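You operate a simulated robot arm through the tools that you are given. There is no shell and no other tool. Be economical: measure what you need, move in short steps, check, and stop when the job is done.

The job below is to be done with a simulated robot arm. You get a single attempt, and the scene is never put back.

## Task
Power up the control desk, test its lamps and clear its old readings.
Fine: LAMPS once; ZERO for the small grey gauge, CLEAR for the runs display; pump on last.

Only the result counts: the job must be done as asked and must still hold three seconds after the hand-in. Knocking over, shifting, dropping, spilling or breaking anything else fails it.

## Robot
A 6-joint arm with a four-finger gripper on a trunk, on a base that drives. Base frame: it is fixed to the floor where the robot stands at the start and does not move with it; the origin is under the middle of the robot, x ahead of it, y to its left, z up; the surface under the hand at the start is at about z = 800. Lengths are in mm, angles in degrees, forces in N, time in s.
With the tool pointing down near the work surface it reaches from about 100 to 640 mm from the robot's upright axis, wherever it stands. Its first joint turns from -166.0 to 166.0 degrees. Places, roughly: desk clear button [600, 100, 1300]; desk close button [0, 600, 1000]; desk heat knob [0, 600, 1200]; desk lamps button [300, 300, 1000]; desk mode knob [500, 200, 1200]; desk open button [200, 500, 1000]; desk power knob [600, 0, 1200]; desk pressure knob [200, 500, 1200]; desk pump switch [500, 200, 1000]; desk reset button [300, 400, 1000]; desk start button [100, 600, 1000]; desk stop button [600, 0, 1000]; desk time knob [300, 300, 1200]; desk zero button [100, 500, 1300]; guard latch [-300, 600, 1000]; press vent lever [-400, 700, 400]. Payload 3.43 kg.
The tool frame sits at the grasp point between the pads (the TCP): z along the fingers, y along the line on which they close. The tips reach 30 mm beyond it. The gripper opens to 120 mm. The gripper's body begins 85 mm behind the TCP.
Orientation is that of the tool frame in the base frame, as a unit quaternion [x, y, z, w]. With the fingers straight down and closing along the base's y, the tool's x points along the base's -x, its y along +y and its z along -z.

## Interface
- The arm moves only by the tool step_arm. Its argument "motion" is a list that holds one entry, the list of rows, each a list of 7 numbers: the shift along the base's x, y, z in mm, then the turn, a rotation vector about the base's x, y, z in degrees, then the opening, from 0 (shut) to 1 (fully open). In form: [[[x, y, z, rx, ry, rz, hand], ...]]. A call has 1 to 10 rows; each row shifts and turns the commanded pose from where the row before left it. Rows are played at 5 a second. More than 50 mm and 8.6 degrees between two rows, or a gripper value outside its range, and nothing of the call is played. Where a pose cannot be reached the arm comes as near as it can. A force on the tool above 40 N (or 10 N above the force at the start of the call, whichever is more), or a blocked arm, ends the call early, and 0.2 s more pass. The fingers move at their own pace and stop on an object; they squeeze with about 22 N. The grip force told is the motor's: it shows also when the fingers shut on nothing. Time passes only in rows, and 0.2 s behind the last, so rows that do not move let the fingers close. It gives the time, the measured TCP pose, the force on the tool (base axes), the opening and the grip force at its end, in the units of the frame above (readings bear some noise), with the torque about the TCP (base axes, N m) and any sound that the robot's microphone picked up.
- Cameras (640 x 400 px; columns grow to the right, rows downward): "scene" is now at [41.7, 168.2, 1775.9]; the picture's right is [0.43, -0.90, 0.00], its down [-0.78, -0.37, -0.51] and it looks along [0.46, 0.22, -0.86] (base axes); focal length 214 px, centre (320, 200). "wrist" rides on the gripper at [71, -17, -121] in the tool frame; the picture's right is [0.23, 0.97, 0.00], its down [-0.81, 0.19, -0.55] and it looks along [-0.54, 0.13, 0.83] (tool axes); focal length 275 px, centre (320, 200).
- camera(camera): a new picture of that camera. It takes no simulated time.
- move_column(by): slides the trunk up (or, below 0, down) by that many mm; the arm and the scene camera ride with it, the base frame stays. It gives what a move gives, with no picture.
- base_move(legs): drives the robot by 1 to 6 legs, each [ahead, left, turn to the left] in mm, mm and degrees, along the robot's own axes; the way and the turn of a leg run together, so that a leg with both is an arc; at most 1500 mm and 180 degrees a leg. The arm and the cameras ride along, it lands a little off, and it stops where it bumps. It gives what a move gives.
- aim_head(pan, tilt): turns the head with the scene camera to pan (to the left, within 120 degrees either way) and tilt (down, from -29 to 69), counted from straight ahead of the robot. It gives what a move gives.
- point_at(camera, pixels): for up to 12 pixels [column, row] of the newest picture of that camera ("zoom" is the newest enlarged one), the place [x, y, z] in the base frame of the surface seen there, good to about 2 mm. It takes no simulated time.
- zoom(camera, box): a new picture of the part [left, top, right, bottom] of that camera's present view, enlarged. It takes no simulated time.
- job_done(): hands the job in; it is judged then, once.

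Work in short steps. Measure before you move; look again where a grasp or a placing could have gone wrong, and mend it. You have 80 turns and 60 pictures in all, those below and enlarged ones among them. Open the gripper and draw the arm clear of the work before you hand the job in, unless the task says otherwise; then end with one line.

The tools are called after ">>>" as name(argument=value, ...) on one line, values as JSON. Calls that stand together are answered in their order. step_arm: Moves the arm, as the interface text tells. Its arguments: {"type":"object","properties":{"motion":{"type":"array","items":{"type":"array","items":{"type":"array","items":{"type":"number"}}}}},"required":["motion"]} The other tools are called the same way: move_column (by) slides the trunk up or down; base_move (legs) drives the base; aim_head (pan, tilt) turns the head that bears the scene camera; camera (camera) takes a picture; point_at (camera, pixels) gives the place of the surface under pixels of a picture; zoom (camera, box) takes an enlarged picture of a part of a camera's view; job_done () hands the job in.

At the start:

```text
clock: 0.0
tcp_pos: [389.8, 121.2, 1533.5]
ee_rot: [0.0, 1.0, 0.0, 0.0]
ft_force: [-0.4, -0.1, -0.2]
moment: [0.0, -0.01, 0.0]
gripper_width: 120.1
gripper_force: 0.1
trunk travel left (down, up): [-300.0, 140.0]
robot x, y, heading: [-2.3, -2.7, 0.0]
head pan, tilt: [25.3, 59.7]
```

scene: 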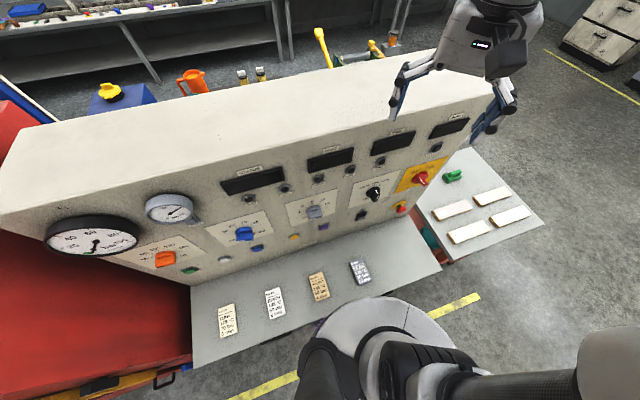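
wrist: 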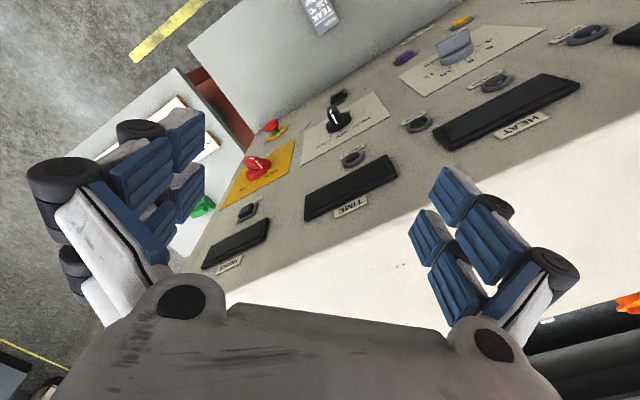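

The scene shows the desk with displays, knobs and buttons between columns 40 and 480. I'll enlarge the right and left parts of the panel.

>>> zoom(camera="scene", box=[280, 100, 480, 225])

>>> zoom(camera="scene", box=[120, 150, 340, 288])

>>> zoom(camera="scene", box=[200, 250, 400, 375])

```text
3.20 times, centred on (380, 162) of scene
```

zoom: 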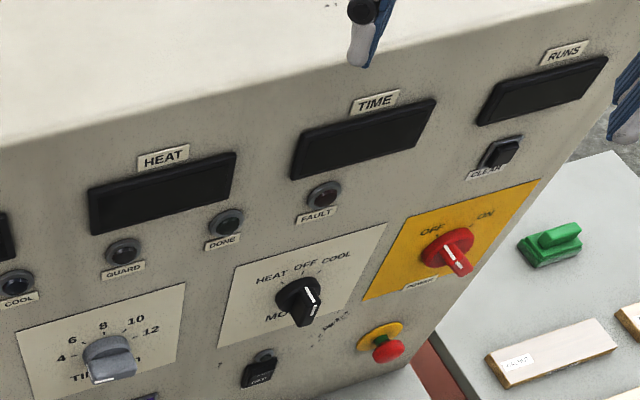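

```text
2.90 times, centred on (230, 219) of scene
```

zoom: 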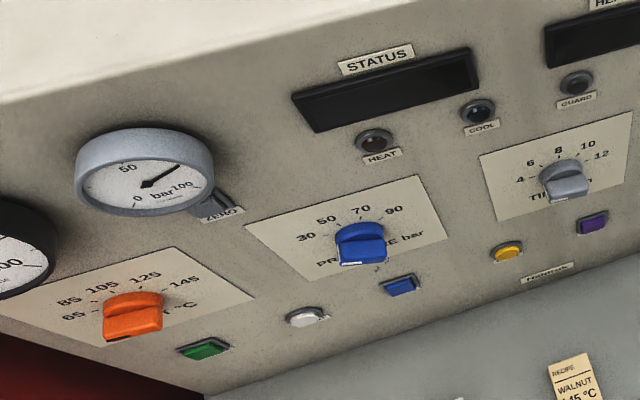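

```text
3.20 times, centred on (300, 312) of scene
```

zoom: 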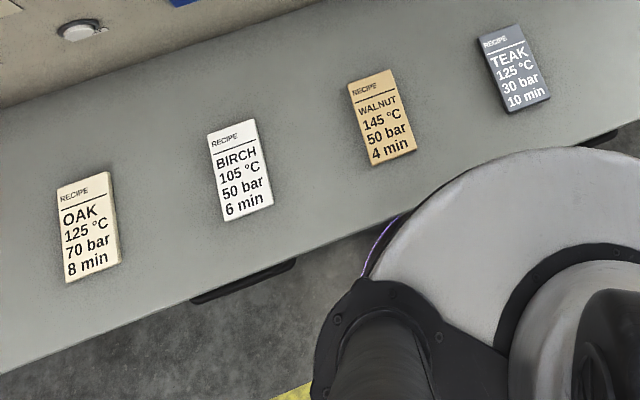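

I'll measure the panel plane and the controls from the scene picture: power knob (422,178), CLEAR (437,147), panel corners etc.

>>> camera(camera="scene")

>>> point_at(camera="scene", pixels=[[420, 177], [436, 148], [400, 207], [361, 215], [323, 226], [295, 237], [257, 247], [225, 259], [196, 221], [430, 165], [240, 208], [440, 80]])

```text
54 pictures are left
```

scene: 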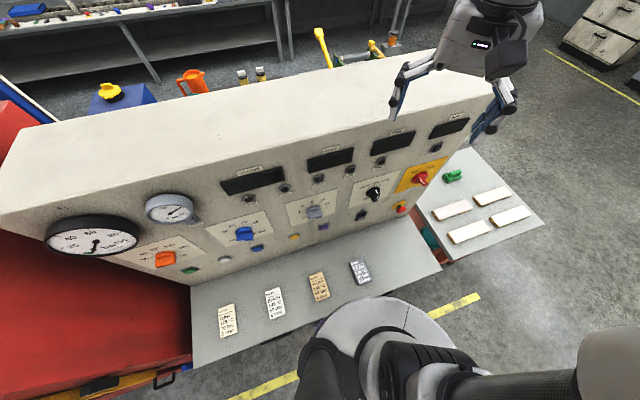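

```text
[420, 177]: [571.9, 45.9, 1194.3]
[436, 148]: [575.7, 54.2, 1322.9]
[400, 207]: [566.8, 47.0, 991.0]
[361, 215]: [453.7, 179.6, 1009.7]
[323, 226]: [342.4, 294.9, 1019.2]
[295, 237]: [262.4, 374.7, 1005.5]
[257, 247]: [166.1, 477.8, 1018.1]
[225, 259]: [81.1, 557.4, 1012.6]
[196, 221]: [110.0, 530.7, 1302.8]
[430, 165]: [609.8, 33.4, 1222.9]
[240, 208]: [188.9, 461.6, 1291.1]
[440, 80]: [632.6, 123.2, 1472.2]
```

The panel is a near-vertical plane, normal about (-0.71,-0.70,0), roughly 457 mm from the robot. I'll turn the base 45° left to face it squarely and aim the head at it.

>>> base_move(legs=[[0, 0, 45]])

>>> aim_head(pan=0, tilt=50)

>>> camera(camera="scene")

```text
clock: 2.4
tcp_pos: [200.3, 356.0, 1533.5]
ee_rot: [-0.37, 0.929, 0.0, 0.0]
ft_force: [-1.0, 0.3, 0.2]
moment: [-0.01, 0.04, 0.03]
gripper_width: 119.9
gripper_force: 0.0
trunk travel left (down, up): [-300.0, 140.0]
robot x, y, heading: [-0.4, 2.2, 43.0]
head pan, tilt: [25.3, 59.7]
```

```text
clock: 3.3
tcp_pos: [198.7, 355.7, 1533.6]
ee_rot: [-0.371, 0.929, 0.0, 0.0]
ft_force: [1.1, -0.2, -0.3]
moment: [0.01, 0.01, 0.01]
gripper_width: 120.1
gripper_force: 0.1
trunk travel left (down, up): [-300.0, 140.0]
robot x, y, heading: [2.5, 1.8, 43.6]
head pan, tilt: [0.0, 50.0]
```

```text
53 pictures are left
```

scene: 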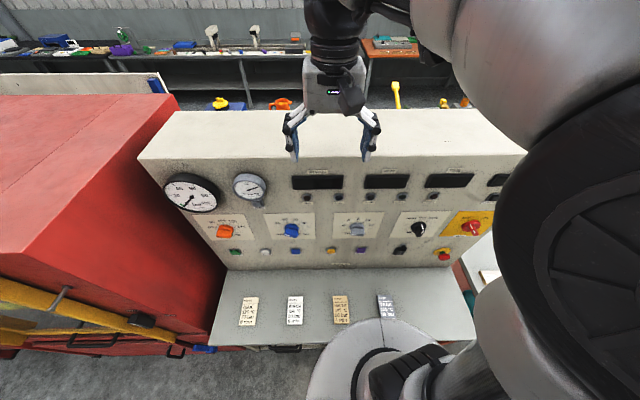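

Arm hangs above and in front of the panel. I pitch the tool up to horizontal toward the panel in place, closing the fingers, retreating about 80 mm.

>>> step_arm(motion=[[[-6, -6, 0, 5.9, -6.1, 0, 0.3], [-6, -6, 0, 5.9, -6.1, 0, 0], [-6, -6, 0, 5.9, -6.1, 0, 0], [-6, -6, 0, 5.9, -6.1, 0, 0], [-6, -6, 0, 5.9, -6.1, 0, 0], [-6, -6, 0, 5.9, -6.1, 0, 0], [-6, -6, 0, 5.9, -6.1, 0, 0], [-6, -6, 0, 5.9, -6.1, 0, 0], [-6, -6, 0, 5.9, -6.1, 0, 0], [-6, -6, 0, 5.9, -6.1, 0, 0]]])

```text
clock: 5.5
tcp_pos: [124.5, 327.0, 1584.7]
ee_rot: [-0.272, 0.686, 0.255, 0.624]
ft_force: [-0.4, 0.0, 0.0]
moment: [0.01, 0.01, -0.02]
gripper_width: 0.2
gripper_force: 22.0
out of reach, approached as far as the arm can: row 9, 10
trunk travel left (down, up): [-300.0, 140.0]
robot x, y, heading: [-4.2, -1.6, 43.2]
head pan, tilt: [0.0, 50.0]
```

The last rows were out of reach: too near the robot. I back the base up 200 mm so there is more reach, then lower the trunk.

>>> base_move(legs=[[-200, 0, 1.5]])

>>> move_column(by=-250)

>>> step_arm(motion=[[[15, 15, 0, 0, 0, 0, 0], [20, 20, 0, 0, 0, 0, 0], [20, 20, 0, 0, 0, 0, 0]]])

>>> aim_head(pan=0, tilt=30)

>>> camera(camera="scene")

```text
clock: 7.1
tcp_pos: [-27.7, 189.9, 1585.2]
ee_rot: [-0.283, 0.683, 0.264, 0.62]
ft_force: [-0.1, -0.5, 0.1]
moment: [-0.02, 0.03, 0.01]
gripper_width: 0.1
gripper_force: 22.1
trunk travel left (down, up): [-300.0, 140.0]
robot x, y, heading: [-143.6, -137.2, 45.4]
head pan, tilt: [0.0, 50.0]
```

```text
clock: 9.7
tcp_pos: [-26.7, 190.0, 1333.8]
ee_rot: [-0.282, 0.683, 0.264, 0.62]
ft_force: [0.7, 0.7, -0.2]
moment: [0.02, -0.01, 0.02]
gripper_width: 0.0
gripper_force: 21.8
trunk travel left (down, up): [-50.0, 390.0]
robot x, y, heading: [-142.9, -138.2, 45.0]
head pan, tilt: [0.0, 50.0]
```

```text
clock: 10.5
tcp_pos: [28.2, 243.6, 1333.4]
ee_rot: [-0.283, 0.683, 0.264, 0.619]
ft_force: [-0.3, 0.3, -0.5]
moment: [0.0, 0.0, 0.03]
gripper_width: 0.0
gripper_force: 22.4
trunk travel left (down, up): [-50.0, 390.0]
robot x, y, heading: [-144.7, -138.4, 44.9]
head pan, tilt: [0.0, 50.0]
```

```text
clock: 11.3
tcp_pos: [28.3, 242.9, 1333.4]
ee_rot: [-0.282, 0.683, 0.264, 0.62]
ft_force: [-0.1, -0.8, -0.2]
moment: [0.03, 0.02, 0.01]
gripper_width: 0.0
gripper_force: 22.2
trunk travel left (down, up): [-50.0, 390.0]
robot x, y, heading: [-138.1, -138.0, 45.1]
head pan, tilt: [0.0, 30.0]
```

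```text
52 pictures are left
```

scene: 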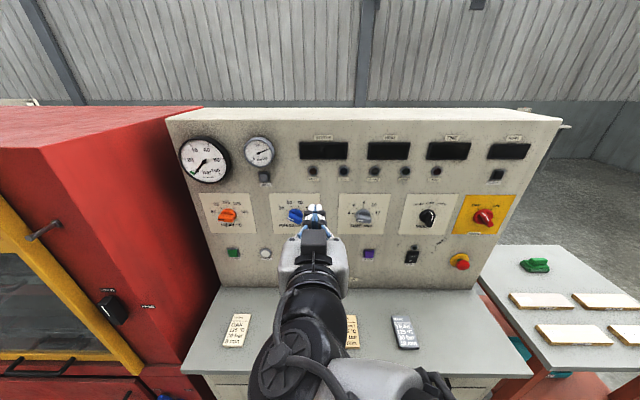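

Good view of the panel now. I enlarge the right and left halves to read states and labels.

>>> zoom(camera="scene", box=[380, 130, 540, 280])

>>> zoom(camera="scene", box=[170, 120, 390, 270])

>>> point_at(camera="scene", pixels=[[369, 253], [265, 178], [497, 175], [484, 216], [412, 256], [455, 200], [510, 200], [290, 235], [390, 270], [460, 261], [503, 222]])

```text
2.67 times, centred on (460, 205) of scene
```

zoom: 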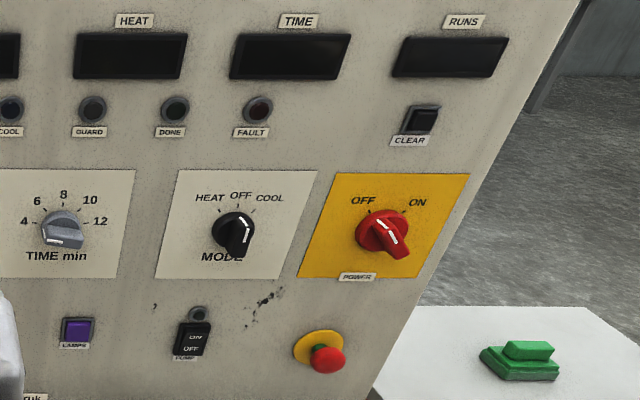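

```text
2.67 times, centred on (280, 195) of scene
```

zoom: 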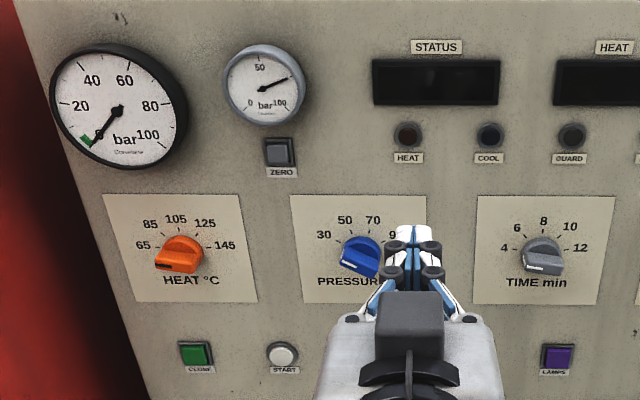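

```text
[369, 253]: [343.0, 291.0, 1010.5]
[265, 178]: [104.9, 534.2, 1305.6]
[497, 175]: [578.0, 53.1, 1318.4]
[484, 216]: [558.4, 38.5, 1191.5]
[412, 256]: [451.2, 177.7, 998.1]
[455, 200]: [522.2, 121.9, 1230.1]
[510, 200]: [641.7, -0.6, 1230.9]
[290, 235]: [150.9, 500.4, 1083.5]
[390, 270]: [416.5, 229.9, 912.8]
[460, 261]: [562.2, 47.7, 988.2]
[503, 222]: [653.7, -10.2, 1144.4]
```

Power at OFF (knob at 484,216), MODE at OFF, LAMPS purple (369,253), PUMP rocker (412,256) off, small grey gauge reads ~75 with ZERO below. I strafe the base right by 250 mm and level the tool.

>>> base_move(legs=[[0, -250, 0]])

>>> step_arm(motion=[[[31, -32, 0, 3.8, -3.7, 0, 0], [31, -32, -20, 0, 0, 0, 0], [31, -32, -20, 0, 0, 0, 0], [31, -32, -20, 0, 0, 0, 0], [31, -32, -20, 0, 0, 0, 0], [31, -32, -20, 0, 0, 0, 0]]])

>>> camera(camera="wrist")

>>> camera(camera="scene")

```text
clock: 13.2
tcp_pos: [210.8, 61.9, 1333.3]
ee_rot: [-0.283, 0.683, 0.265, 0.619]
ft_force: [-0.5, 0.4, 0.2]
moment: [0.02, -0.04, 0.03]
gripper_width: 0.1
gripper_force: 21.7
trunk travel left (down, up): [-50.0, 390.0]
robot x, y, heading: [39.8, -323.2, 45.0]
head pan, tilt: [0.0, 30.0]
```

```text
clock: 14.6
tcp_pos: [333.5, 5.0, 1350.7]
ee_rot: [-0.269, 0.655, 0.276, 0.65]
ft_force: [0.1, 0.5, 0.2]
moment: [-0.01, 0.01, -0.02]
gripper_width: 0.0
gripper_force: 21.9
out of reach, approached as far as the arm can: row 1, 2, 3, 4, 5, 6
trunk travel left (down, up): [-50.0, 390.0]
robot x, y, heading: [41.2, -320.4, 45.2]
head pan, tilt: [0.0, 30.0]
```

```text
49 pictures are left
```

wrist: 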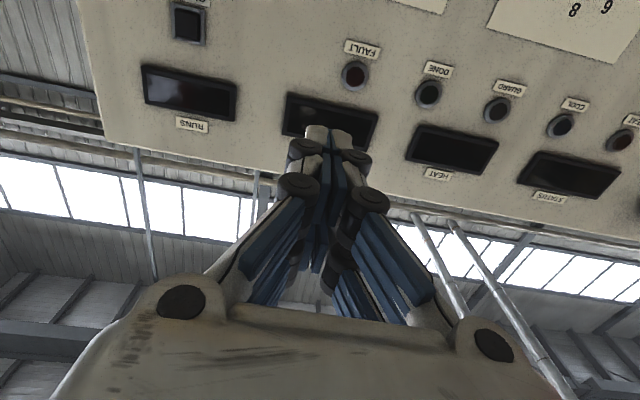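

```text
48 pictures are left
```

scene: 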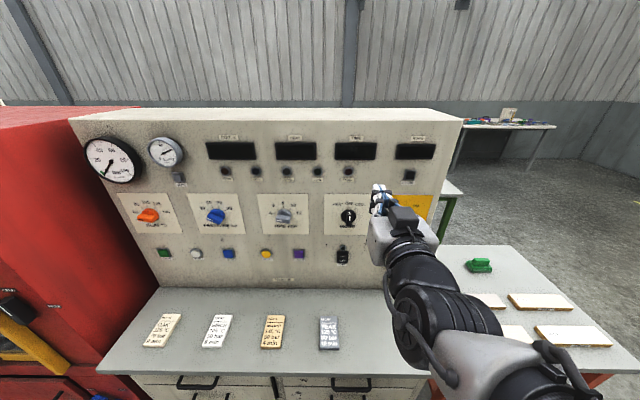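

The tool is level-ish but the pose lower/nearer seems unreachable; I try extending forward 60 mm and then down in small steps, to see which is limiting.

>>> step_arm(motion=[[[20, 20, 0, 0, 0, 0, 0], [20, 20, 0, 0, 0, 0, 0], [0, 0, -20, 0, 0, 0, 0], [0, 0, -20, 0, 0, 0, 0]]])

```text
clock: 15.6
tcp_pos: [358.2, 54.7, 1313.5]
ee_rot: [-0.268, 0.655, 0.275, 0.651]
ft_force: [0.1, 0.4, -0.7]
moment: [0.0, 0.01, -0.02]
gripper_width: 0.0
gripper_force: 22.4
out of reach, approached as far as the arm can: row 1, 2, 3, 4
trunk travel left (down, up): [-50.0, 390.0]
robot x, y, heading: [43.8, -320.9, 44.9]
head pan, tilt: [0.0, 30.0]
```

The wrist is likely too close to the shoulder, so I back up the base another 150 mm, then extend the tool ahead.

>>> base_move(legs=[[-150, 0, 0]])

>>> step_arm(motion=[[[25, 25, 0, 0, 0, 0, 0], [25, 25, 0, 0, 0, 0, 0], [25, 25, 0, 0, 0, 0, 0], [20, 20, 0, 0, 0, 0, 0], [0, 0, -20, 0, 0, 0, 0], [0, 0, -20, 0, 0, 0, 0], [0, 0, -20, 0, 0, 0, 0]]])

```text
clock: 16.9
tcp_pos: [252.3, -51.5, 1314.6]
ee_rot: [-0.27, 0.654, 0.277, 0.65]
ft_force: [0.3, -0.4, -0.6]
moment: [0.01, 0.02, -0.01]
gripper_width: 0.0
gripper_force: 21.6
trunk travel left (down, up): [-50.0, 390.0]
robot x, y, heading: [-64.7, -427.2, 45.1]
head pan, tilt: [0.0, 30.0]
```

```text
clock: 18.5
tcp_pos: [320.8, 63.3, 1261.3]
ee_rot: [-0.268, 0.656, 0.273, 0.651]
ft_force: [0.5, -0.7, 1.3]
moment: [0.01, -0.05, 0.01]
gripper_width: 0.2
gripper_force: 21.6
out of reach, approached as far as the arm can: row 1, 2, 3, 5, 6, 7
trunk travel left (down, up): [-50.0, 390.0]
robot x, y, heading: [-63.7, -424.2, 45.3]
head pan, tilt: [0.0, 30.0]
```

The arm still lags to the left of command. I look at the arm configuration.

>>> aim_head(pan=0, tilt=50)

>>> camera(camera="scene")

```text
clock: 19.4
tcp_pos: [322.0, 61.9, 1261.6]
ee_rot: [-0.267, 0.656, 0.273, 0.651]
ft_force: [0.9, 0.6, -0.7]
moment: [0.0, -0.01, 0.0]
gripper_width: 0.0
gripper_force: 22.1
trunk travel left (down, up): [-50.0, 390.0]
robot x, y, heading: [-66.3, -425.9, 45.4]
head pan, tilt: [0.0, 50.0]
```

```text
47 pictures are left
```

scene: 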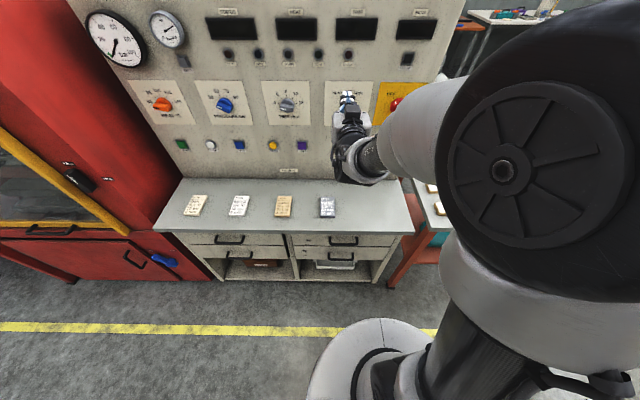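

Elbow is folded near the robot; forward reach makes poses reachable, down doesn't. I move right/forward first before going down.

>>> step_arm(motion=[[[35, 0, 0, 0, 0, 0, 0], [35, 0, 0, 0, 0, 0, 0], [30, 0, 0, 0, 0, 0, 0], [20, -20, 0, 0, 0, 0, 0]]])

```text
clock: 20.4
tcp_pos: [358.1, 100.1, 1251.3]
ee_rot: [-0.263, 0.658, 0.269, 0.652]
ft_force: [0.4, -0.1, -0.5]
moment: [0.0, 0.01, 0.02]
gripper_width: 0.2
gripper_force: 23.0
out of reach, approached as far as the arm can: row 1, 2, 3, 4
trunk travel left (down, up): [-50.0, 390.0]
robot x, y, heading: [-64.6, -424.6, 45.3]
head pan, tilt: [0.0, 50.0]
```

Rightward travel is limited at about 77 mm left of the robot axis. I test how yawing the tool affects reach (there is plenty of clearance, TCP is ~130 mm off the panel).

>>> step_arm(motion=[[[0, 0, 0, 0, 0, 8, 0], [20, -20, 0, 0, 0, 0, 0], [20, -20, 0, 0, 0, 0, 0]]])

>>> step_arm(motion=[[[0, 0, 0, 0, 0, -8, 0], [0, 0, 0, 0, 0, -8, 0], [20, -20, 0, 0, 0, 0, 0], [20, -20, 0, 0, 0, 0, 0]]])

```text
clock: 21.1
tcp_pos: [364.6, 89.4, 1253.3]
ee_rot: [-0.258, 0.662, 0.263, 0.653]
ft_force: [-0.4, 0.9, 0.5]
moment: [-0.02, 0.01, 0.01]
gripper_width: 0.3
gripper_force: 22.1
out of reach, approached as far as the arm can: row 1, 2, 3
trunk travel left (down, up): [-50.0, 390.0]
robot x, y, heading: [-66.0, -422.3, 45.4]
head pan, tilt: [0.0, 50.0]
```

```text
clock: 22.1
tcp_pos: [406.2, 51.9, 1253.1]
ee_rot: [-0.168, 0.689, 0.174, 0.683]
ft_force: [0.6, 0.3, 0.3]
moment: [0.03, 0.0, -0.03]
gripper_width: 0.2
gripper_force: 22.2
trunk travel left (down, up): [-50.0, 390.0]
robot x, y, heading: [-62.9, -426.3, 45.2]
head pan, tilt: [0.0, 50.0]
```

Yawing right frees it: the limit is tool-left yaw relative to the robot. So I turn the base 25° left in place, then move the arm rightwards.

>>> base_move(legs=[[0, 0, 27]])

>>> step_arm(motion=[[[30, -30, 0, 0, 0, -4, 0], [30, -30, 0, 0, 0, -4, 0], [30, -30, 0, 0, 0, -3, 0], [30, -30, 0, 0, 0, 0, 0], [30, -30, 0, 0, 0, 0, 0], [30, -30, 0, 0, 0, 0, 0]]])

```text
clock: 23.9
tcp_pos: [145.9, 210.3, 1253.7]
ee_rot: [-0.321, 0.632, 0.326, 0.625]
ft_force: [-0.2, 0.7, 0.4]
moment: [0.02, 0.01, 0.01]
gripper_width: 0.0
gripper_force: 21.9
trunk travel left (down, up): [-50.0, 390.0]
robot x, y, heading: [-69.1, -427.7, 71.4]
head pan, tilt: [0.0, 50.0]
```

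```text
clock: 25.3
tcp_pos: [312.7, 40.1, 1253.1]
ee_rot: [-0.256, 0.662, 0.261, 0.654]
ft_force: [-0.1, 0.2, 0.0]
moment: [0.0, 0.02, -0.06]
gripper_width: 0.1
gripper_force: 22.5
out of reach, approached as far as the arm can: row 6
trunk travel left (down, up): [-50.0, 390.0]
robot x, y, heading: [-67.4, -426.2, 71.5]
head pan, tilt: [0.0, 50.0]
```

Reach needs the target to lie about 7° or more left of the robot's bearing relative to the tool direction, so the robot must stand further right. I check the free space on the right by the side table.

>>> aim_head(pan=-50, tilt=50)

>>> camera(camera="scene")

>>> point_at(camera="scene", pixels=[[200, 200], [250, 250], [300, 200], [150, 250], [400, 200], [300, 150]])

```text
clock: 26.4
tcp_pos: [313.1, 41.5, 1253.1]
ee_rot: [-0.256, 0.662, 0.26, 0.655]
ft_force: [-0.4, -0.6, 0.2]
moment: [-0.01, 0.02, 0.0]
gripper_width: 0.0
gripper_force: 22.2
trunk travel left (down, up): [-50.0, 390.0]
robot x, y, heading: [-61.4, -427.9, 71.1]
head pan, tilt: [-50.0, 50.0]
```

```text
46 pictures are left
```

scene: 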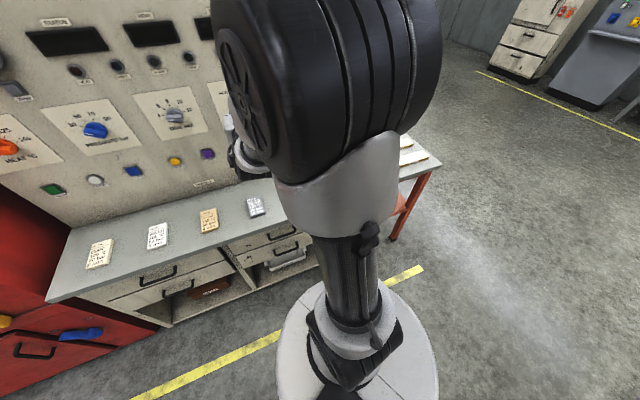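

```text
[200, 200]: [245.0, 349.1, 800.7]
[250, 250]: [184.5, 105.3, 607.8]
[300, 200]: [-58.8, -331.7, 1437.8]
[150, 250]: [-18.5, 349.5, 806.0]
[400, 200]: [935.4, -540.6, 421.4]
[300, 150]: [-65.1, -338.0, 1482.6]
```

Floor to the right is free at this stand-off. I turn back 20° right, then strafe 280 mm right along the panel.

>>> base_move(legs=[[0, 0, -20], [-31, -278, 0]])

>>> aim_head(pan=8, tilt=30)

>>> camera(camera="scene")

```text
clock: 29.4
tcp_pos: [638.6, -297.8, 1253.5]
ee_rot: [-0.143, 0.695, 0.149, 0.688]
ft_force: [0.2, 0.1, 0.6]
moment: [0.01, 0.02, 0.06]
gripper_width: 0.1
gripper_force: 21.9
trunk travel left (down, up): [-50.0, 390.0]
robot x, y, heading: [130.6, -620.5, 52.2]
head pan, tilt: [-50.0, 50.0]
```

```text
clock: 30.7
tcp_pos: [640.2, -297.3, 1253.9]
ee_rot: [-0.144, 0.695, 0.149, 0.689]
ft_force: [-0.5, -0.8, 0.7]
moment: [0.0, 0.02, 0.03]
gripper_width: 0.0
gripper_force: 21.8
trunk travel left (down, up): [-50.0, 390.0]
robot x, y, heading: [126.9, -614.7, 52.2]
head pan, tilt: [8.0, 30.0]
```

```text
45 pictures are left
```

scene: 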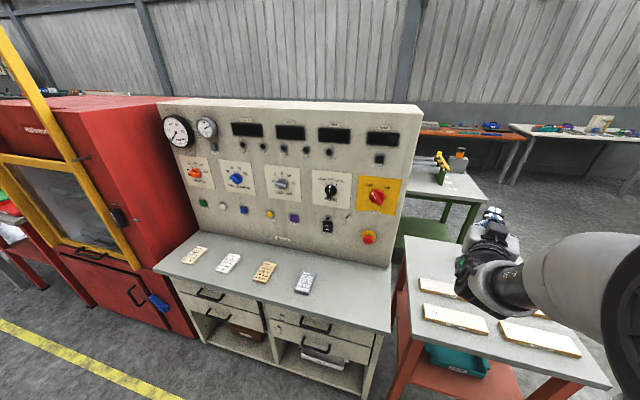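

The robot is now right of the power knob. I bring the tool in front of the power knob (about 100 mm off), perpendicular to the panel.

>>> step_arm(motion=[[[-14.7, 26.8, -5.6, 0, 0, 2.1, 0], [-14.7, 26.8, -5.6, 0, 0, 2.1, 0], [-14.7, 26.8, -5.6, 0, 0, 2.1, 0], [-14.7, 26.8, -5.6, 0, 0, 2.1, 0], [-14.7, 26.8, -5.6, 0, 0, 2.1, 0], [-14.7, 26.8, -5.6, 0, 0, 2.1, 0], [-14.7, 26.8, -5.6, 0, 0, 2.1, 0], [-14.7, 26.8, -5.6, 0, 0, 2.1, 0], [-14.7, 26.8, -5.6, 0, 0, 2.1, 0], [-14.7, 26.8, -5.6, 0, 0, 2.1, 0]]])

>>> camera(camera="wrist")

>>> zoom(camera="scene", box=[300, 110, 460, 260])

```text
clock: 32.9
tcp_pos: [491.9, -30.6, 1199.0]
ee_rot: [-0.267, 0.657, 0.271, 0.651]
ft_force: [-0.1, 0.2, 0.1]
moment: [0.0, -0.01, -0.05]
gripper_width: 0.1
gripper_force: 21.6
trunk travel left (down, up): [-50.0, 390.0]
robot x, y, heading: [125.1, -616.0, 52.5]
head pan, tilt: [8.0, 30.0]
```

```text
44 pictures are left
```

wrist: 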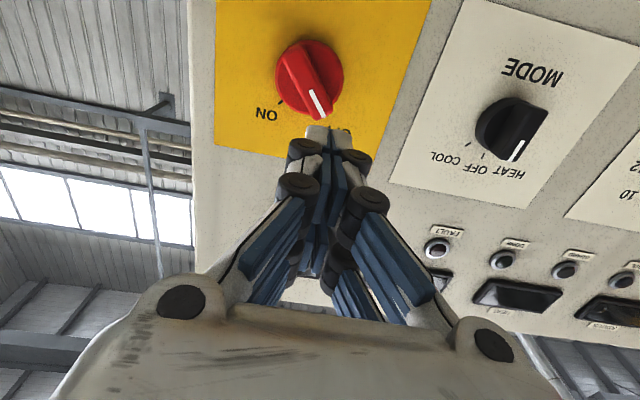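

```text
2.67 times, centred on (380, 185) of scene
```

zoom: 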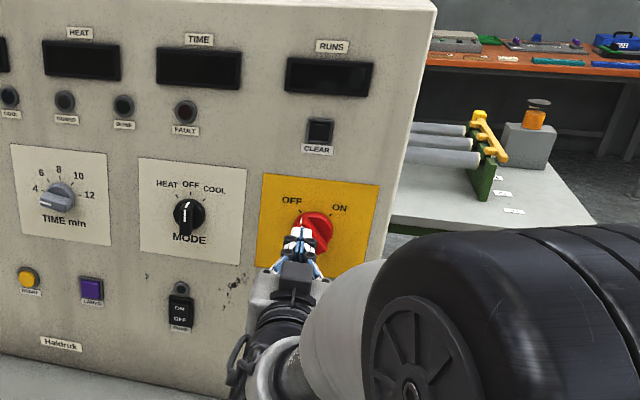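

The wrist view (upside down) shows the power knob as a disk with a raised ridge. I measure the ridge ends and panel around it.

>>> zoom(camera="wrist", box=[230, 0, 420, 140])

>>> point_at(camera="wrist", pixels=[[314, 95], [324, 114], [296, 60], [287, 48], [335, 60], [282, 95], [240, 60], [390, 60], [280, 104], [310, 80]])

```text
2.86 times, centred on (325, 70) of wrist
```

zoom: 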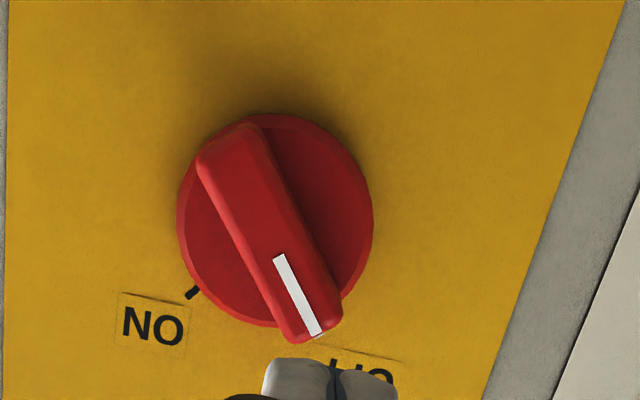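

```text
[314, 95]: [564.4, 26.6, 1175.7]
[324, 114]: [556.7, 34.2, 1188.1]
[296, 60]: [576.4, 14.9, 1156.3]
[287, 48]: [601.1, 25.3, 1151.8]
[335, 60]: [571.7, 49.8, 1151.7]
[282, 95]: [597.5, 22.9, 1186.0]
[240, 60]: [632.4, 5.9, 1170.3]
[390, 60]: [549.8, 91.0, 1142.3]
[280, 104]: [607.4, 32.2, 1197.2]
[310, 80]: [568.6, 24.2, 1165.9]
```

Panel coordinates: ridge top n≈420, disk face 441, panel 454; knob centre about s=382, z=1169; ridge tilted 41° left of vertical, ON tick 38° right. I roll the tool 41° counterclockwise, centre on it and open to 40 mm.

>>> step_arm(motion=[[[2, -2, -6, -5.83, -5.76, 0, 0.33], [2, -2, -6, -5.83, -5.76, 0, 0.33], [2, -2, -6, -5.83, -5.76, 0, 0.33], [2, -2, -6, -5.83, -5.76, 0, 0.33], [2.1, -2.2, -6, -5.83, -5.76, 0, 0.33], [0, 0, 0, 0, 0, 0, 0.33]]])

>>> camera(camera="wrist")

```text
clock: 34.3
tcp_pos: [504.3, -41.4, 1168.4]
ee_rot: [-0.48, 0.523, 0.025, 0.704]
ft_force: [-0.1, -0.7, -0.3]
moment: [-0.02, -0.03, 0.03]
gripper_width: 39.5
gripper_force: 0.2
trunk travel left (down, up): [-50.0, 390.0]
robot x, y, heading: [131.7, -618.6, 52.4]
head pan, tilt: [8.0, 30.0]
```

```text
41 pictures are left
```

wrist: 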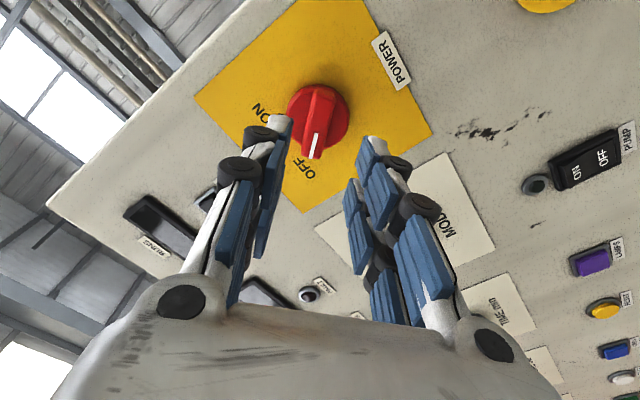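

Aligned: ridge (318,125) between the fingers. I advance 74 mm so the tips pass beside the ridge, then look.

>>> step_arm(motion=[[[9.2, 11.9, 0, 0, 0, 0, 0.33], [10.6, 10.5, 0, 0, 0, 0, 0.33], [10.6, 10.5, 0, 0, 0, 0, 0.33], [10.6, 10.5, 0, 0, 0, 0, 0.33], [10.6, 10.5, 0, 0, 0, 0, 0.33], [0, 0, 0, 0, 0, 0, 0.33]]])

>>> camera(camera="wrist")

```text
clock: 35.7
tcp_pos: [555.2, 15.1, 1167.0]
ee_rot: [-0.479, 0.524, 0.026, 0.704]
ft_force: [0.8, 0.5, 0.3]
moment: [0.03, 0.0, -0.04]
gripper_width: 39.7
gripper_force: 0.1
trunk travel left (down, up): [-50.0, 390.0]
robot x, y, heading: [131.5, -617.6, 52.5]
head pan, tilt: [8.0, 30.0]
```

```text
40 pictures are left
```

wrist: 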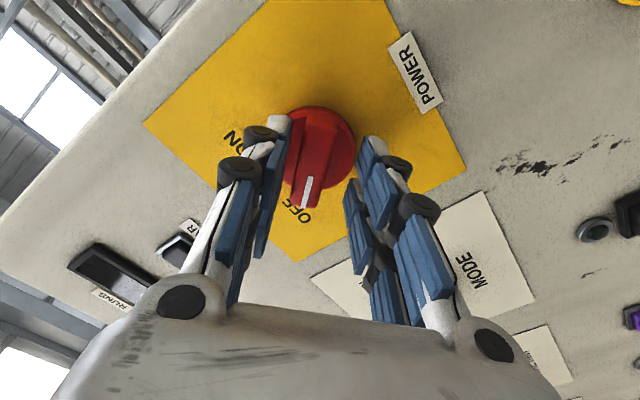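

The ridge sits ~5 mm nearer the left finger (−y). I shift 5 mm that way and close.

>>> step_arm(motion=[[[2.7, -2.7, 3.2, 0, 0, 0, 0.33], [0, 0, 0, 0, 0, 0, 0.1], [0, 0, 0, 0, 0, 0, 0.0], [0, 0, 0, 0, 0, 0, 0.0]]])

>>> camera(camera="wrist")

```text
clock: 36.7
tcp_pos: [556.5, 12.1, 1170.2]
ee_rot: [-0.479, 0.524, 0.025, 0.703]
ft_force: [-1.1, 1.3, -1.8]
moment: [0.21, 0.26, 0.15]
gripper_width: 18.0
gripper_force: 33.8
trunk travel left (down, up): [-50.0, 390.0]
robot x, y, heading: [125.6, -614.1, 52.5]
head pan, tilt: [8.0, 30.0]
```

```text
39 pictures are left
```

wrist: 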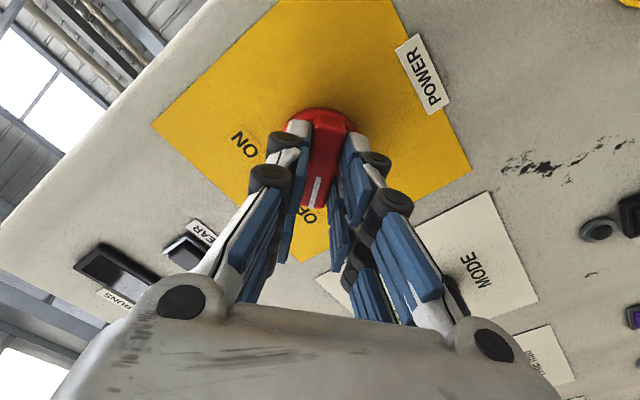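

The ridge is gripped (18 mm) with small side force. I turn clockwise 80° toward ON.

>>> step_arm(motion=[[[0, 0, 0, 5.69, 5.62, 0, 0], [0, 0, 0, 5.69, 5.62, 0, 0], [0, 0, 0, 5.69, 5.62, 0, 0], [0, 0, 0, 5.69, 5.62, 0, 0], [0, 0, 0, 5.69, 5.62, 0, 0], [0, 0, 0, 5.69, 5.62, 0, 0], [0, 0, 0, 5.69, 5.62, 0, 0], [0, 0, 0, 5.69, 5.62, 0, 0], [0, 0, 0, 5.69, 5.62, 0, 0], [0, 0, 0, 5.69, 5.62, 0, 0]]])

>>> camera(camera="wrist")

>>> camera(camera="scene")

```text
clock: 38.2
tcp_pos: [557.6, 13.0, 1171.4]
ee_rot: [-0.202, 0.689, 0.309, 0.623]
ft_force: [-2.2, -12.3, 2.2]
moment: [-0.32, 0.33, 0.0]
gripper_width: 18.1
gripper_force: 45.2
out of reach, approached as far as the arm can: row 7
trunk travel left (down, up): [-50.0, 390.0]
robot x, y, heading: [130.0, -617.5, 52.3]
head pan, tilt: [8.0, 30.0]
stopped in row 7: the force on the tool passed its limit at 54 N (the readings are from after the stop); the commanded pose is now the measured one
```

```text
38 pictures are left
```

wrist: 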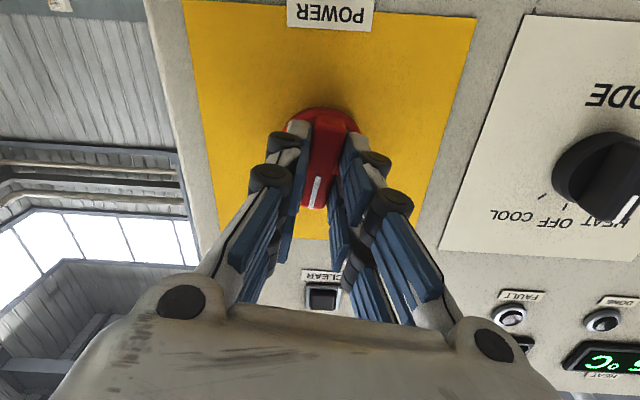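

```text
37 pictures are left
```

scene: 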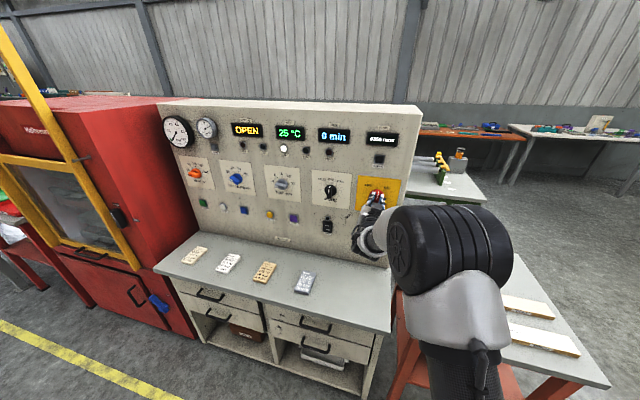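

Displays lit: the power is on, though the turn stopped early at ~50° with a force stop. I release, back off and look at the knob's angle.

>>> step_arm(motion=[[[0, 0, 0, 0, 0, 0, 0.2], [0, 0, 0, 0, 0, 0, 0.35], [-10, -10, 0, 0, 0, 0, 0.35], [-15, -15, 0, 0, 0, 0, 0.35], [-15, -15, 0, 0, 0, 0, 0.35], [-15, -15, 0, 0, 0, 0, 0.35]]])

>>> camera(camera="wrist")

>>> zoom(camera="scene", box=[300, 110, 460, 260])

```text
clock: 39.6
tcp_pos: [498.1, -32.0, 1177.7]
ee_rot: [-0.206, 0.69, 0.305, 0.623]
ft_force: [0.7, -0.7, 0.9]
moment: [0.0, 0.0, 0.03]
gripper_width: 42.0
gripper_force: 0.1
out of reach, approached as far as the arm can: row 5, 6
trunk travel left (down, up): [-50.0, 390.0]
robot x, y, heading: [132.8, -619.3, 52.3]
head pan, tilt: [8.0, 30.0]
```

```text
36 pictures are left
```

wrist: 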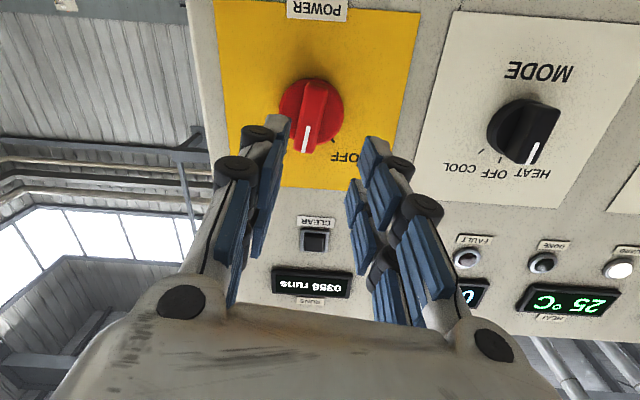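

```text
2.67 times, centred on (380, 185) of scene
```

zoom: 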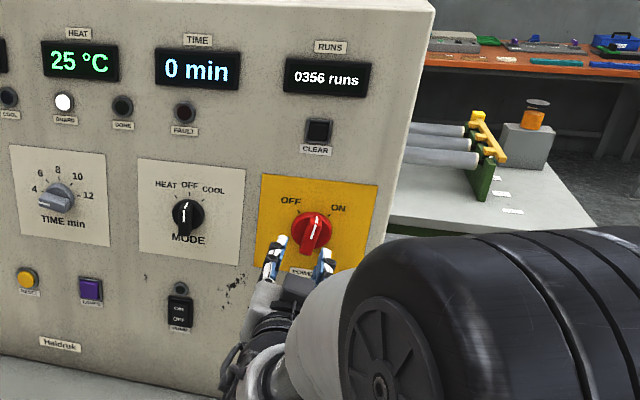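

The knob is at ~10° right of vertical, short of ON (~38°); the wrist roll is at its limit. I'll roll back, close the fingers and push the ridge's upper end from its left. First position to the left of the ridge, still off the panel.

>>> step_arm(motion=[[[-3, 3, 3, -5.3, -5.3, 1, 0.1], [-4, 4, 3, -5.3, -5.3, 1, 0], [-3.5, 3.7, 4.3, 1.3, -1.3, 0, 0], [0, 0, 0, 0, 0, 0, 0], [0, 0, 0, 0, 0, 0, 0]]])

>>> camera(camera="wrist")

>>> point_at(camera="wrist", pixels=[[300, 80], [310, 80], [305, 100], [303, 130]])

```text
clock: 40.8
tcp_pos: [487.7, -19.9, 1188.2]
ee_rot: [-0.295, 0.641, 0.239, 0.667]
ft_force: [-0.1, 0.3, 0.0]
moment: [0.02, -0.01, 0.03]
gripper_width: 0.3
gripper_force: 21.6
trunk travel left (down, up): [-50.0, 390.0]
robot x, y, heading: [129.5, -617.4, 52.2]
head pan, tilt: [8.0, 30.0]
```

```text
34 pictures are left
```

wrist: 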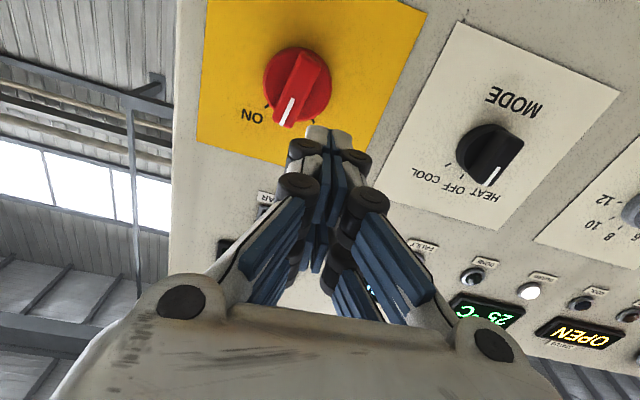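

```text
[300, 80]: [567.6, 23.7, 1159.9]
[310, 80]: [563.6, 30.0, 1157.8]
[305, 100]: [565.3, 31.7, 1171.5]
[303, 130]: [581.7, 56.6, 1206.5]
```

Tool sits left of the ridge (knob at 297,85). I advance 72 mm and push right 18 mm in small steps.

>>> step_arm(motion=[[[12.8, 12.65, 0, 0, 0, 0, 0], [12.8, 12.65, 0, 0, 0, 0, 0], [12.8, 12.65, 0, 0, 0, 0, 0], [12.8, 12.65, 0, 0, 0, 0, 0], [2.8, -2.8, 0, 0, 0, 0, 0], [2.8, -2.8, 0, 0, 0, 0, 0], [2.8, -2.8, 0, 0, 0, 0, 0], [2.8, -2.8, 0, 0, 0, 0, 0], [2.1, -2.1, 0, 0, 0, 0, 0]]])

>>> camera(camera="wrist")

```text
clock: 42.8
tcp_pos: [541.5, 26.4, 1186.3]
ee_rot: [-0.304, 0.637, 0.244, 0.665]
ft_force: [-5.4, 12.0, -2.5]
moment: [0.23, 0.18, 0.24]
gripper_width: 0.2
gripper_force: 21.8
trunk travel left (down, up): [-50.0, 390.0]
robot x, y, heading: [130.4, -613.5, 52.6]
head pan, tilt: [8.0, 30.0]
stopped in row 9: the force on the tool passed its limit at 42 N (the readings are from after the stop); the commanded pose is now the measured one
```

```text
33 pictures are left
```

wrist: 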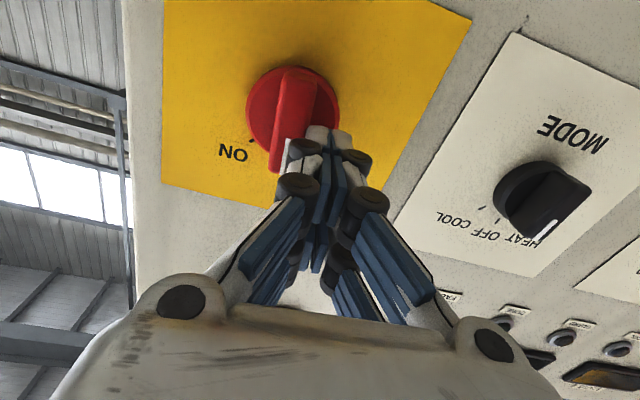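

Force limit tripped while pushing. I back off to measure the knob's angle against both ticks.

>>> step_arm(motion=[[[-4, 4, 0, 0, 0, 0, 0], [-15, -15, -5, 0, 0, 0, 0], [-20, -20, -15, 0, 0, 0, 0], [-15, -15, -20, 0, 0, 0, 0], [0, 0, -20, 0, 0, 0, 0]]])

>>> zoom(camera="wrist", box=[210, 20, 400, 160])

>>> zoom(camera="scene", box=[350, 170, 410, 215])

```text
clock: 44.0
tcp_pos: [491.0, -22.5, 1128.7]
ee_rot: [-0.301, 0.637, 0.244, 0.666]
ft_force: [-0.4, -0.4, -0.3]
moment: [0.01, 0.03, -0.03]
gripper_width: 0.0
gripper_force: 22.3
trunk travel left (down, up): [-50.0, 390.0]
robot x, y, heading: [132.3, -620.2, 52.5]
head pan, tilt: [8.0, 30.0]
```

```text
2.86 times, centred on (305, 90) of wrist
```

zoom: 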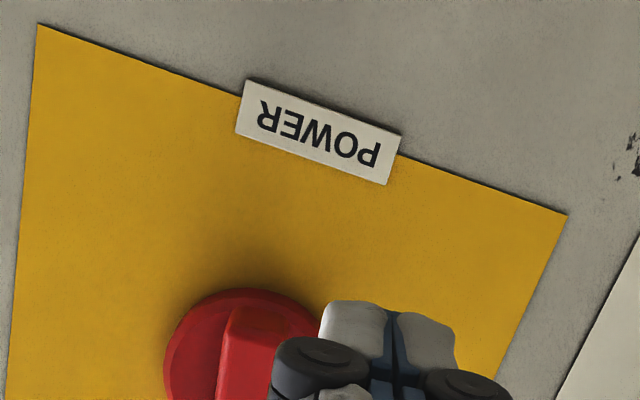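

```text
8.89 times, centred on (380, 192) of scene
```

zoom: 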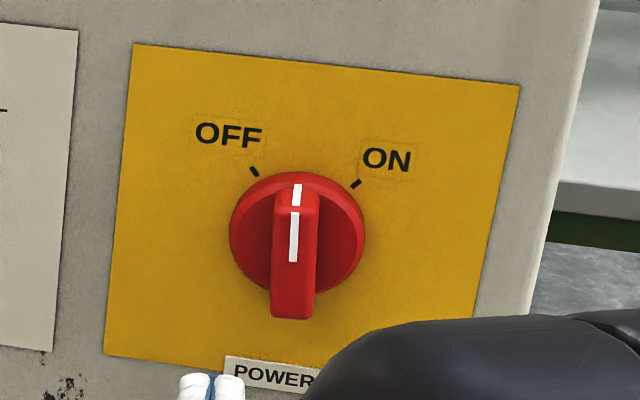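

The knob is about vertical, midway between the OFF and ON ticks. I measure ticks and ridge in this enlarged view.

>>> point_at(camera="zoom", pixels=[[254, 171], [356, 184], [298, 190], [293, 310], [240, 230], [356, 240], [275, 280], [316, 280], [296, 215], [296, 280]])

```text
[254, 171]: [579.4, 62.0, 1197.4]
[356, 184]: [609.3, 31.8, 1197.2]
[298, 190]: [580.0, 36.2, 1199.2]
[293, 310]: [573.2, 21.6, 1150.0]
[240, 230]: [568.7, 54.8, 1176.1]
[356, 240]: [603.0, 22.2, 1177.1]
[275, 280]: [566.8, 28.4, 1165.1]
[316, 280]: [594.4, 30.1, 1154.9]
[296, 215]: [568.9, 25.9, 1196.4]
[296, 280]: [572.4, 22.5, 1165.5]
```

The knob now stands ~5–9° left of vertical; push leverage was too small. The wrist-roll limit lies on the clockwise side, so I flip the tool 180° counter-clockwise to regrip with room to turn clockwise.

>>> step_arm(motion=[[[1.6, -1.6, 4.4, -5.97, -5.9, 0, 0], [1.6, -1.6, 4.4, -5.97, -5.9, 0, 0], [1.6, -1.6, 4.4, -5.97, -5.9, 0, 0], [1.6, -1.6, 4.4, -5.97, -5.9, 0, 0], [1.6, -1.6, 4.4, -5.97, -5.9, 0, 0], [1.6, -1.6, 4.4, -5.97, -5.9, 0, 0], [1.6, -1.6, 4.4, -5.97, -5.9, 0, 0], [1.6, -1.6, 4.4, -5.97, -5.9, 0, 0], [1.6, -1.6, 4.4, -5.97, -5.9, 0, 0], [1.6, -1.6, 4.4, -5.97, -5.9, 0, 0]]])

>>> step_arm(motion=[[[0, 0, 0, -5.97, -5.9, 0, 0.1], [0, 0, 0, -5.97, -5.9, 0, 0.2], [0, 0, 0, -5.97, -5.9, 0, 0.33], [0, 0, 0, -5.97, -5.9, 0, 0.33], [0, 0, 0, -5.97, -5.9, 0, 0.33], [0, 0, 0, -5.97, -5.9, 0, 0.33], [0, 0, 0, -5.97, -5.9, 0, 0.33], [0, 0, 0, -5.97, -5.9, 0, 0.33], [0, 0, 0, -5.97, -5.9, 0, 0.33], [0, 0, 0, -5.97, -5.9, 0, 0.33]]])

>>> step_arm(motion=[[[0, 0, 0, -5.3, -5.3, 0, 0.33], [0, 0, 0, -5.3, -5.3, 0, 0.33], [0, 0, 0, 0, 0, 0, 0.33]]])

>>> camera(camera="wrist")

```text
clock: 46.2
tcp_pos: [506.1, -40.0, 1172.6]
ee_rot: [0.656, -0.276, 0.265, -0.651]
ft_force: [0.6, 0.6, 0.2]
moment: [0.02, 0.03, 0.0]
gripper_width: 0.2
gripper_force: 22.2
trunk travel left (down, up): [-50.0, 390.0]
robot x, y, heading: [131.9, -615.9, 52.7]
head pan, tilt: [8.0, 30.0]
```

```text
clock: 48.4
tcp_pos: [506.0, -39.8, 1172.4]
ee_rot: [0.673, 0.226, 0.636, -0.302]
ft_force: [-1.6, 1.2, -0.1]
moment: [-0.01, -0.03, 0.01]
gripper_width: 39.6
gripper_force: 0.2
trunk travel left (down, up): [-50.0, 390.0]
robot x, y, heading: [128.3, -614.8, 52.6]
head pan, tilt: [8.0, 30.0]
```

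```text
clock: 49.2
tcp_pos: [506.9, -39.6, 1172.0]
ee_rot: [0.636, 0.312, 0.671, -0.217]
ft_force: [0.4, 0.6, 0.2]
moment: [-0.02, -0.02, -0.01]
gripper_width: 39.2
gripper_force: 0.0
trunk travel left (down, up): [-50.0, 390.0]
robot x, y, heading: [128.5, -613.6, 52.5]
head pan, tilt: [8.0, 30.0]
```

```text
30 pictures are left
```

wrist: 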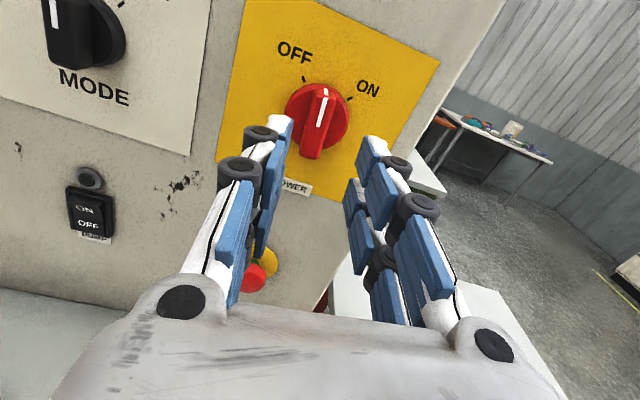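

Upright view now; ridge (318,120) is between the fingers and about vertical. I roll 7° clockwise, advance 73 mm and look.

>>> step_arm(motion=[[[0, 0, 0, 5, 4.9, 0, 0.33], [13, 12.8, 0, 0, 0, 0, 0.33], [13, 12.8, 0, 0, 0, 0, 0.33], [13, 12.8, 0, 0, 0, 0, 0.33], [13, 12.8, 0, 0, 0, 0, 0.33], [0, 0, 0, 0, 0, 0, 0.33]]])

>>> camera(camera="wrist")

```text
clock: 50.6
tcp_pos: [557.3, 12.6, 1172.0]
ee_rot: [0.655, 0.271, 0.657, -0.257]
ft_force: [0.1, -0.2, 0.0]
moment: [0.0, 0.01, 0.01]
gripper_width: 39.7
gripper_force: 0.0
trunk travel left (down, up): [-50.0, 390.0]
robot x, y, heading: [125.2, -612.6, 52.5]
head pan, tilt: [8.0, 30.0]
```

```text
29 pictures are left
```

wrist: 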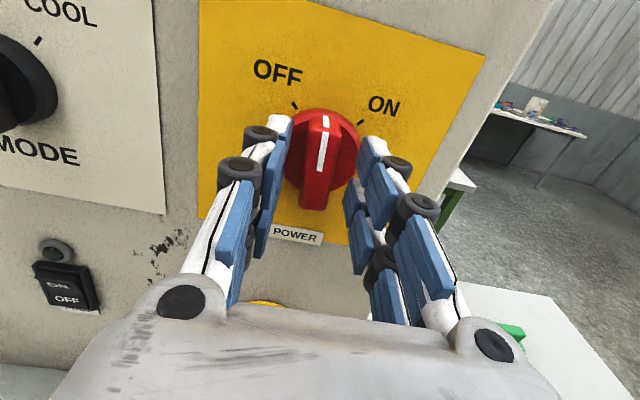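

Well aligned. I close on the ridge and turn clockwise in steps of 8°.

>>> step_arm(motion=[[[0, 0, 0, 0, 0, 0, 0.1], [0, 0, 0, 0, 0, 0, 0], [0, 0, 0, 0, 0, 0, 0], [0, 0, 0, 0, 0, 0, 0]]])

>>> step_arm(motion=[[[0, 0, 0, 5.69, 5.62, 0, 0], [0, 0, 0, 5.69, 5.62, 0, 0], [0, 0, 0, 5.69, 5.62, 0, 0], [0, 0, 0, 5.69, 5.62, 0, 0], [0, 0, 0, 5.69, 5.62, 0, 0]]])

>>> camera(camera="wrist")

```text
clock: 51.6
tcp_pos: [557.9, 12.5, 1171.0]
ee_rot: [0.655, 0.271, 0.657, -0.259]
ft_force: [-1.8, 3.8, 0.2]
moment: [0.05, -0.03, 0.13]
gripper_width: 17.8
gripper_force: 44.9
trunk travel left (down, up): [-50.0, 390.0]
robot x, y, heading: [127.2, -615.9, 52.3]
head pan, tilt: [8.0, 30.0]
```

```text
clock: 52.8
tcp_pos: [557.6, 12.4, 1170.8]
ee_rot: [0.711, 0.032, 0.525, -0.467]
ft_force: [2.7, 4.4, -0.3]
moment: [0.01, 0.02, 0.0]
gripper_width: 17.8
gripper_force: 44.6
trunk travel left (down, up): [-50.0, 390.0]
robot x, y, heading: [126.8, -613.5, 52.5]
head pan, tilt: [8.0, 30.0]
```

```text
28 pictures are left
```

wrist: 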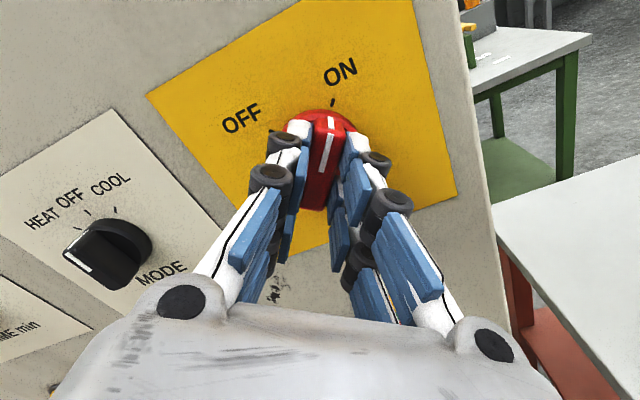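

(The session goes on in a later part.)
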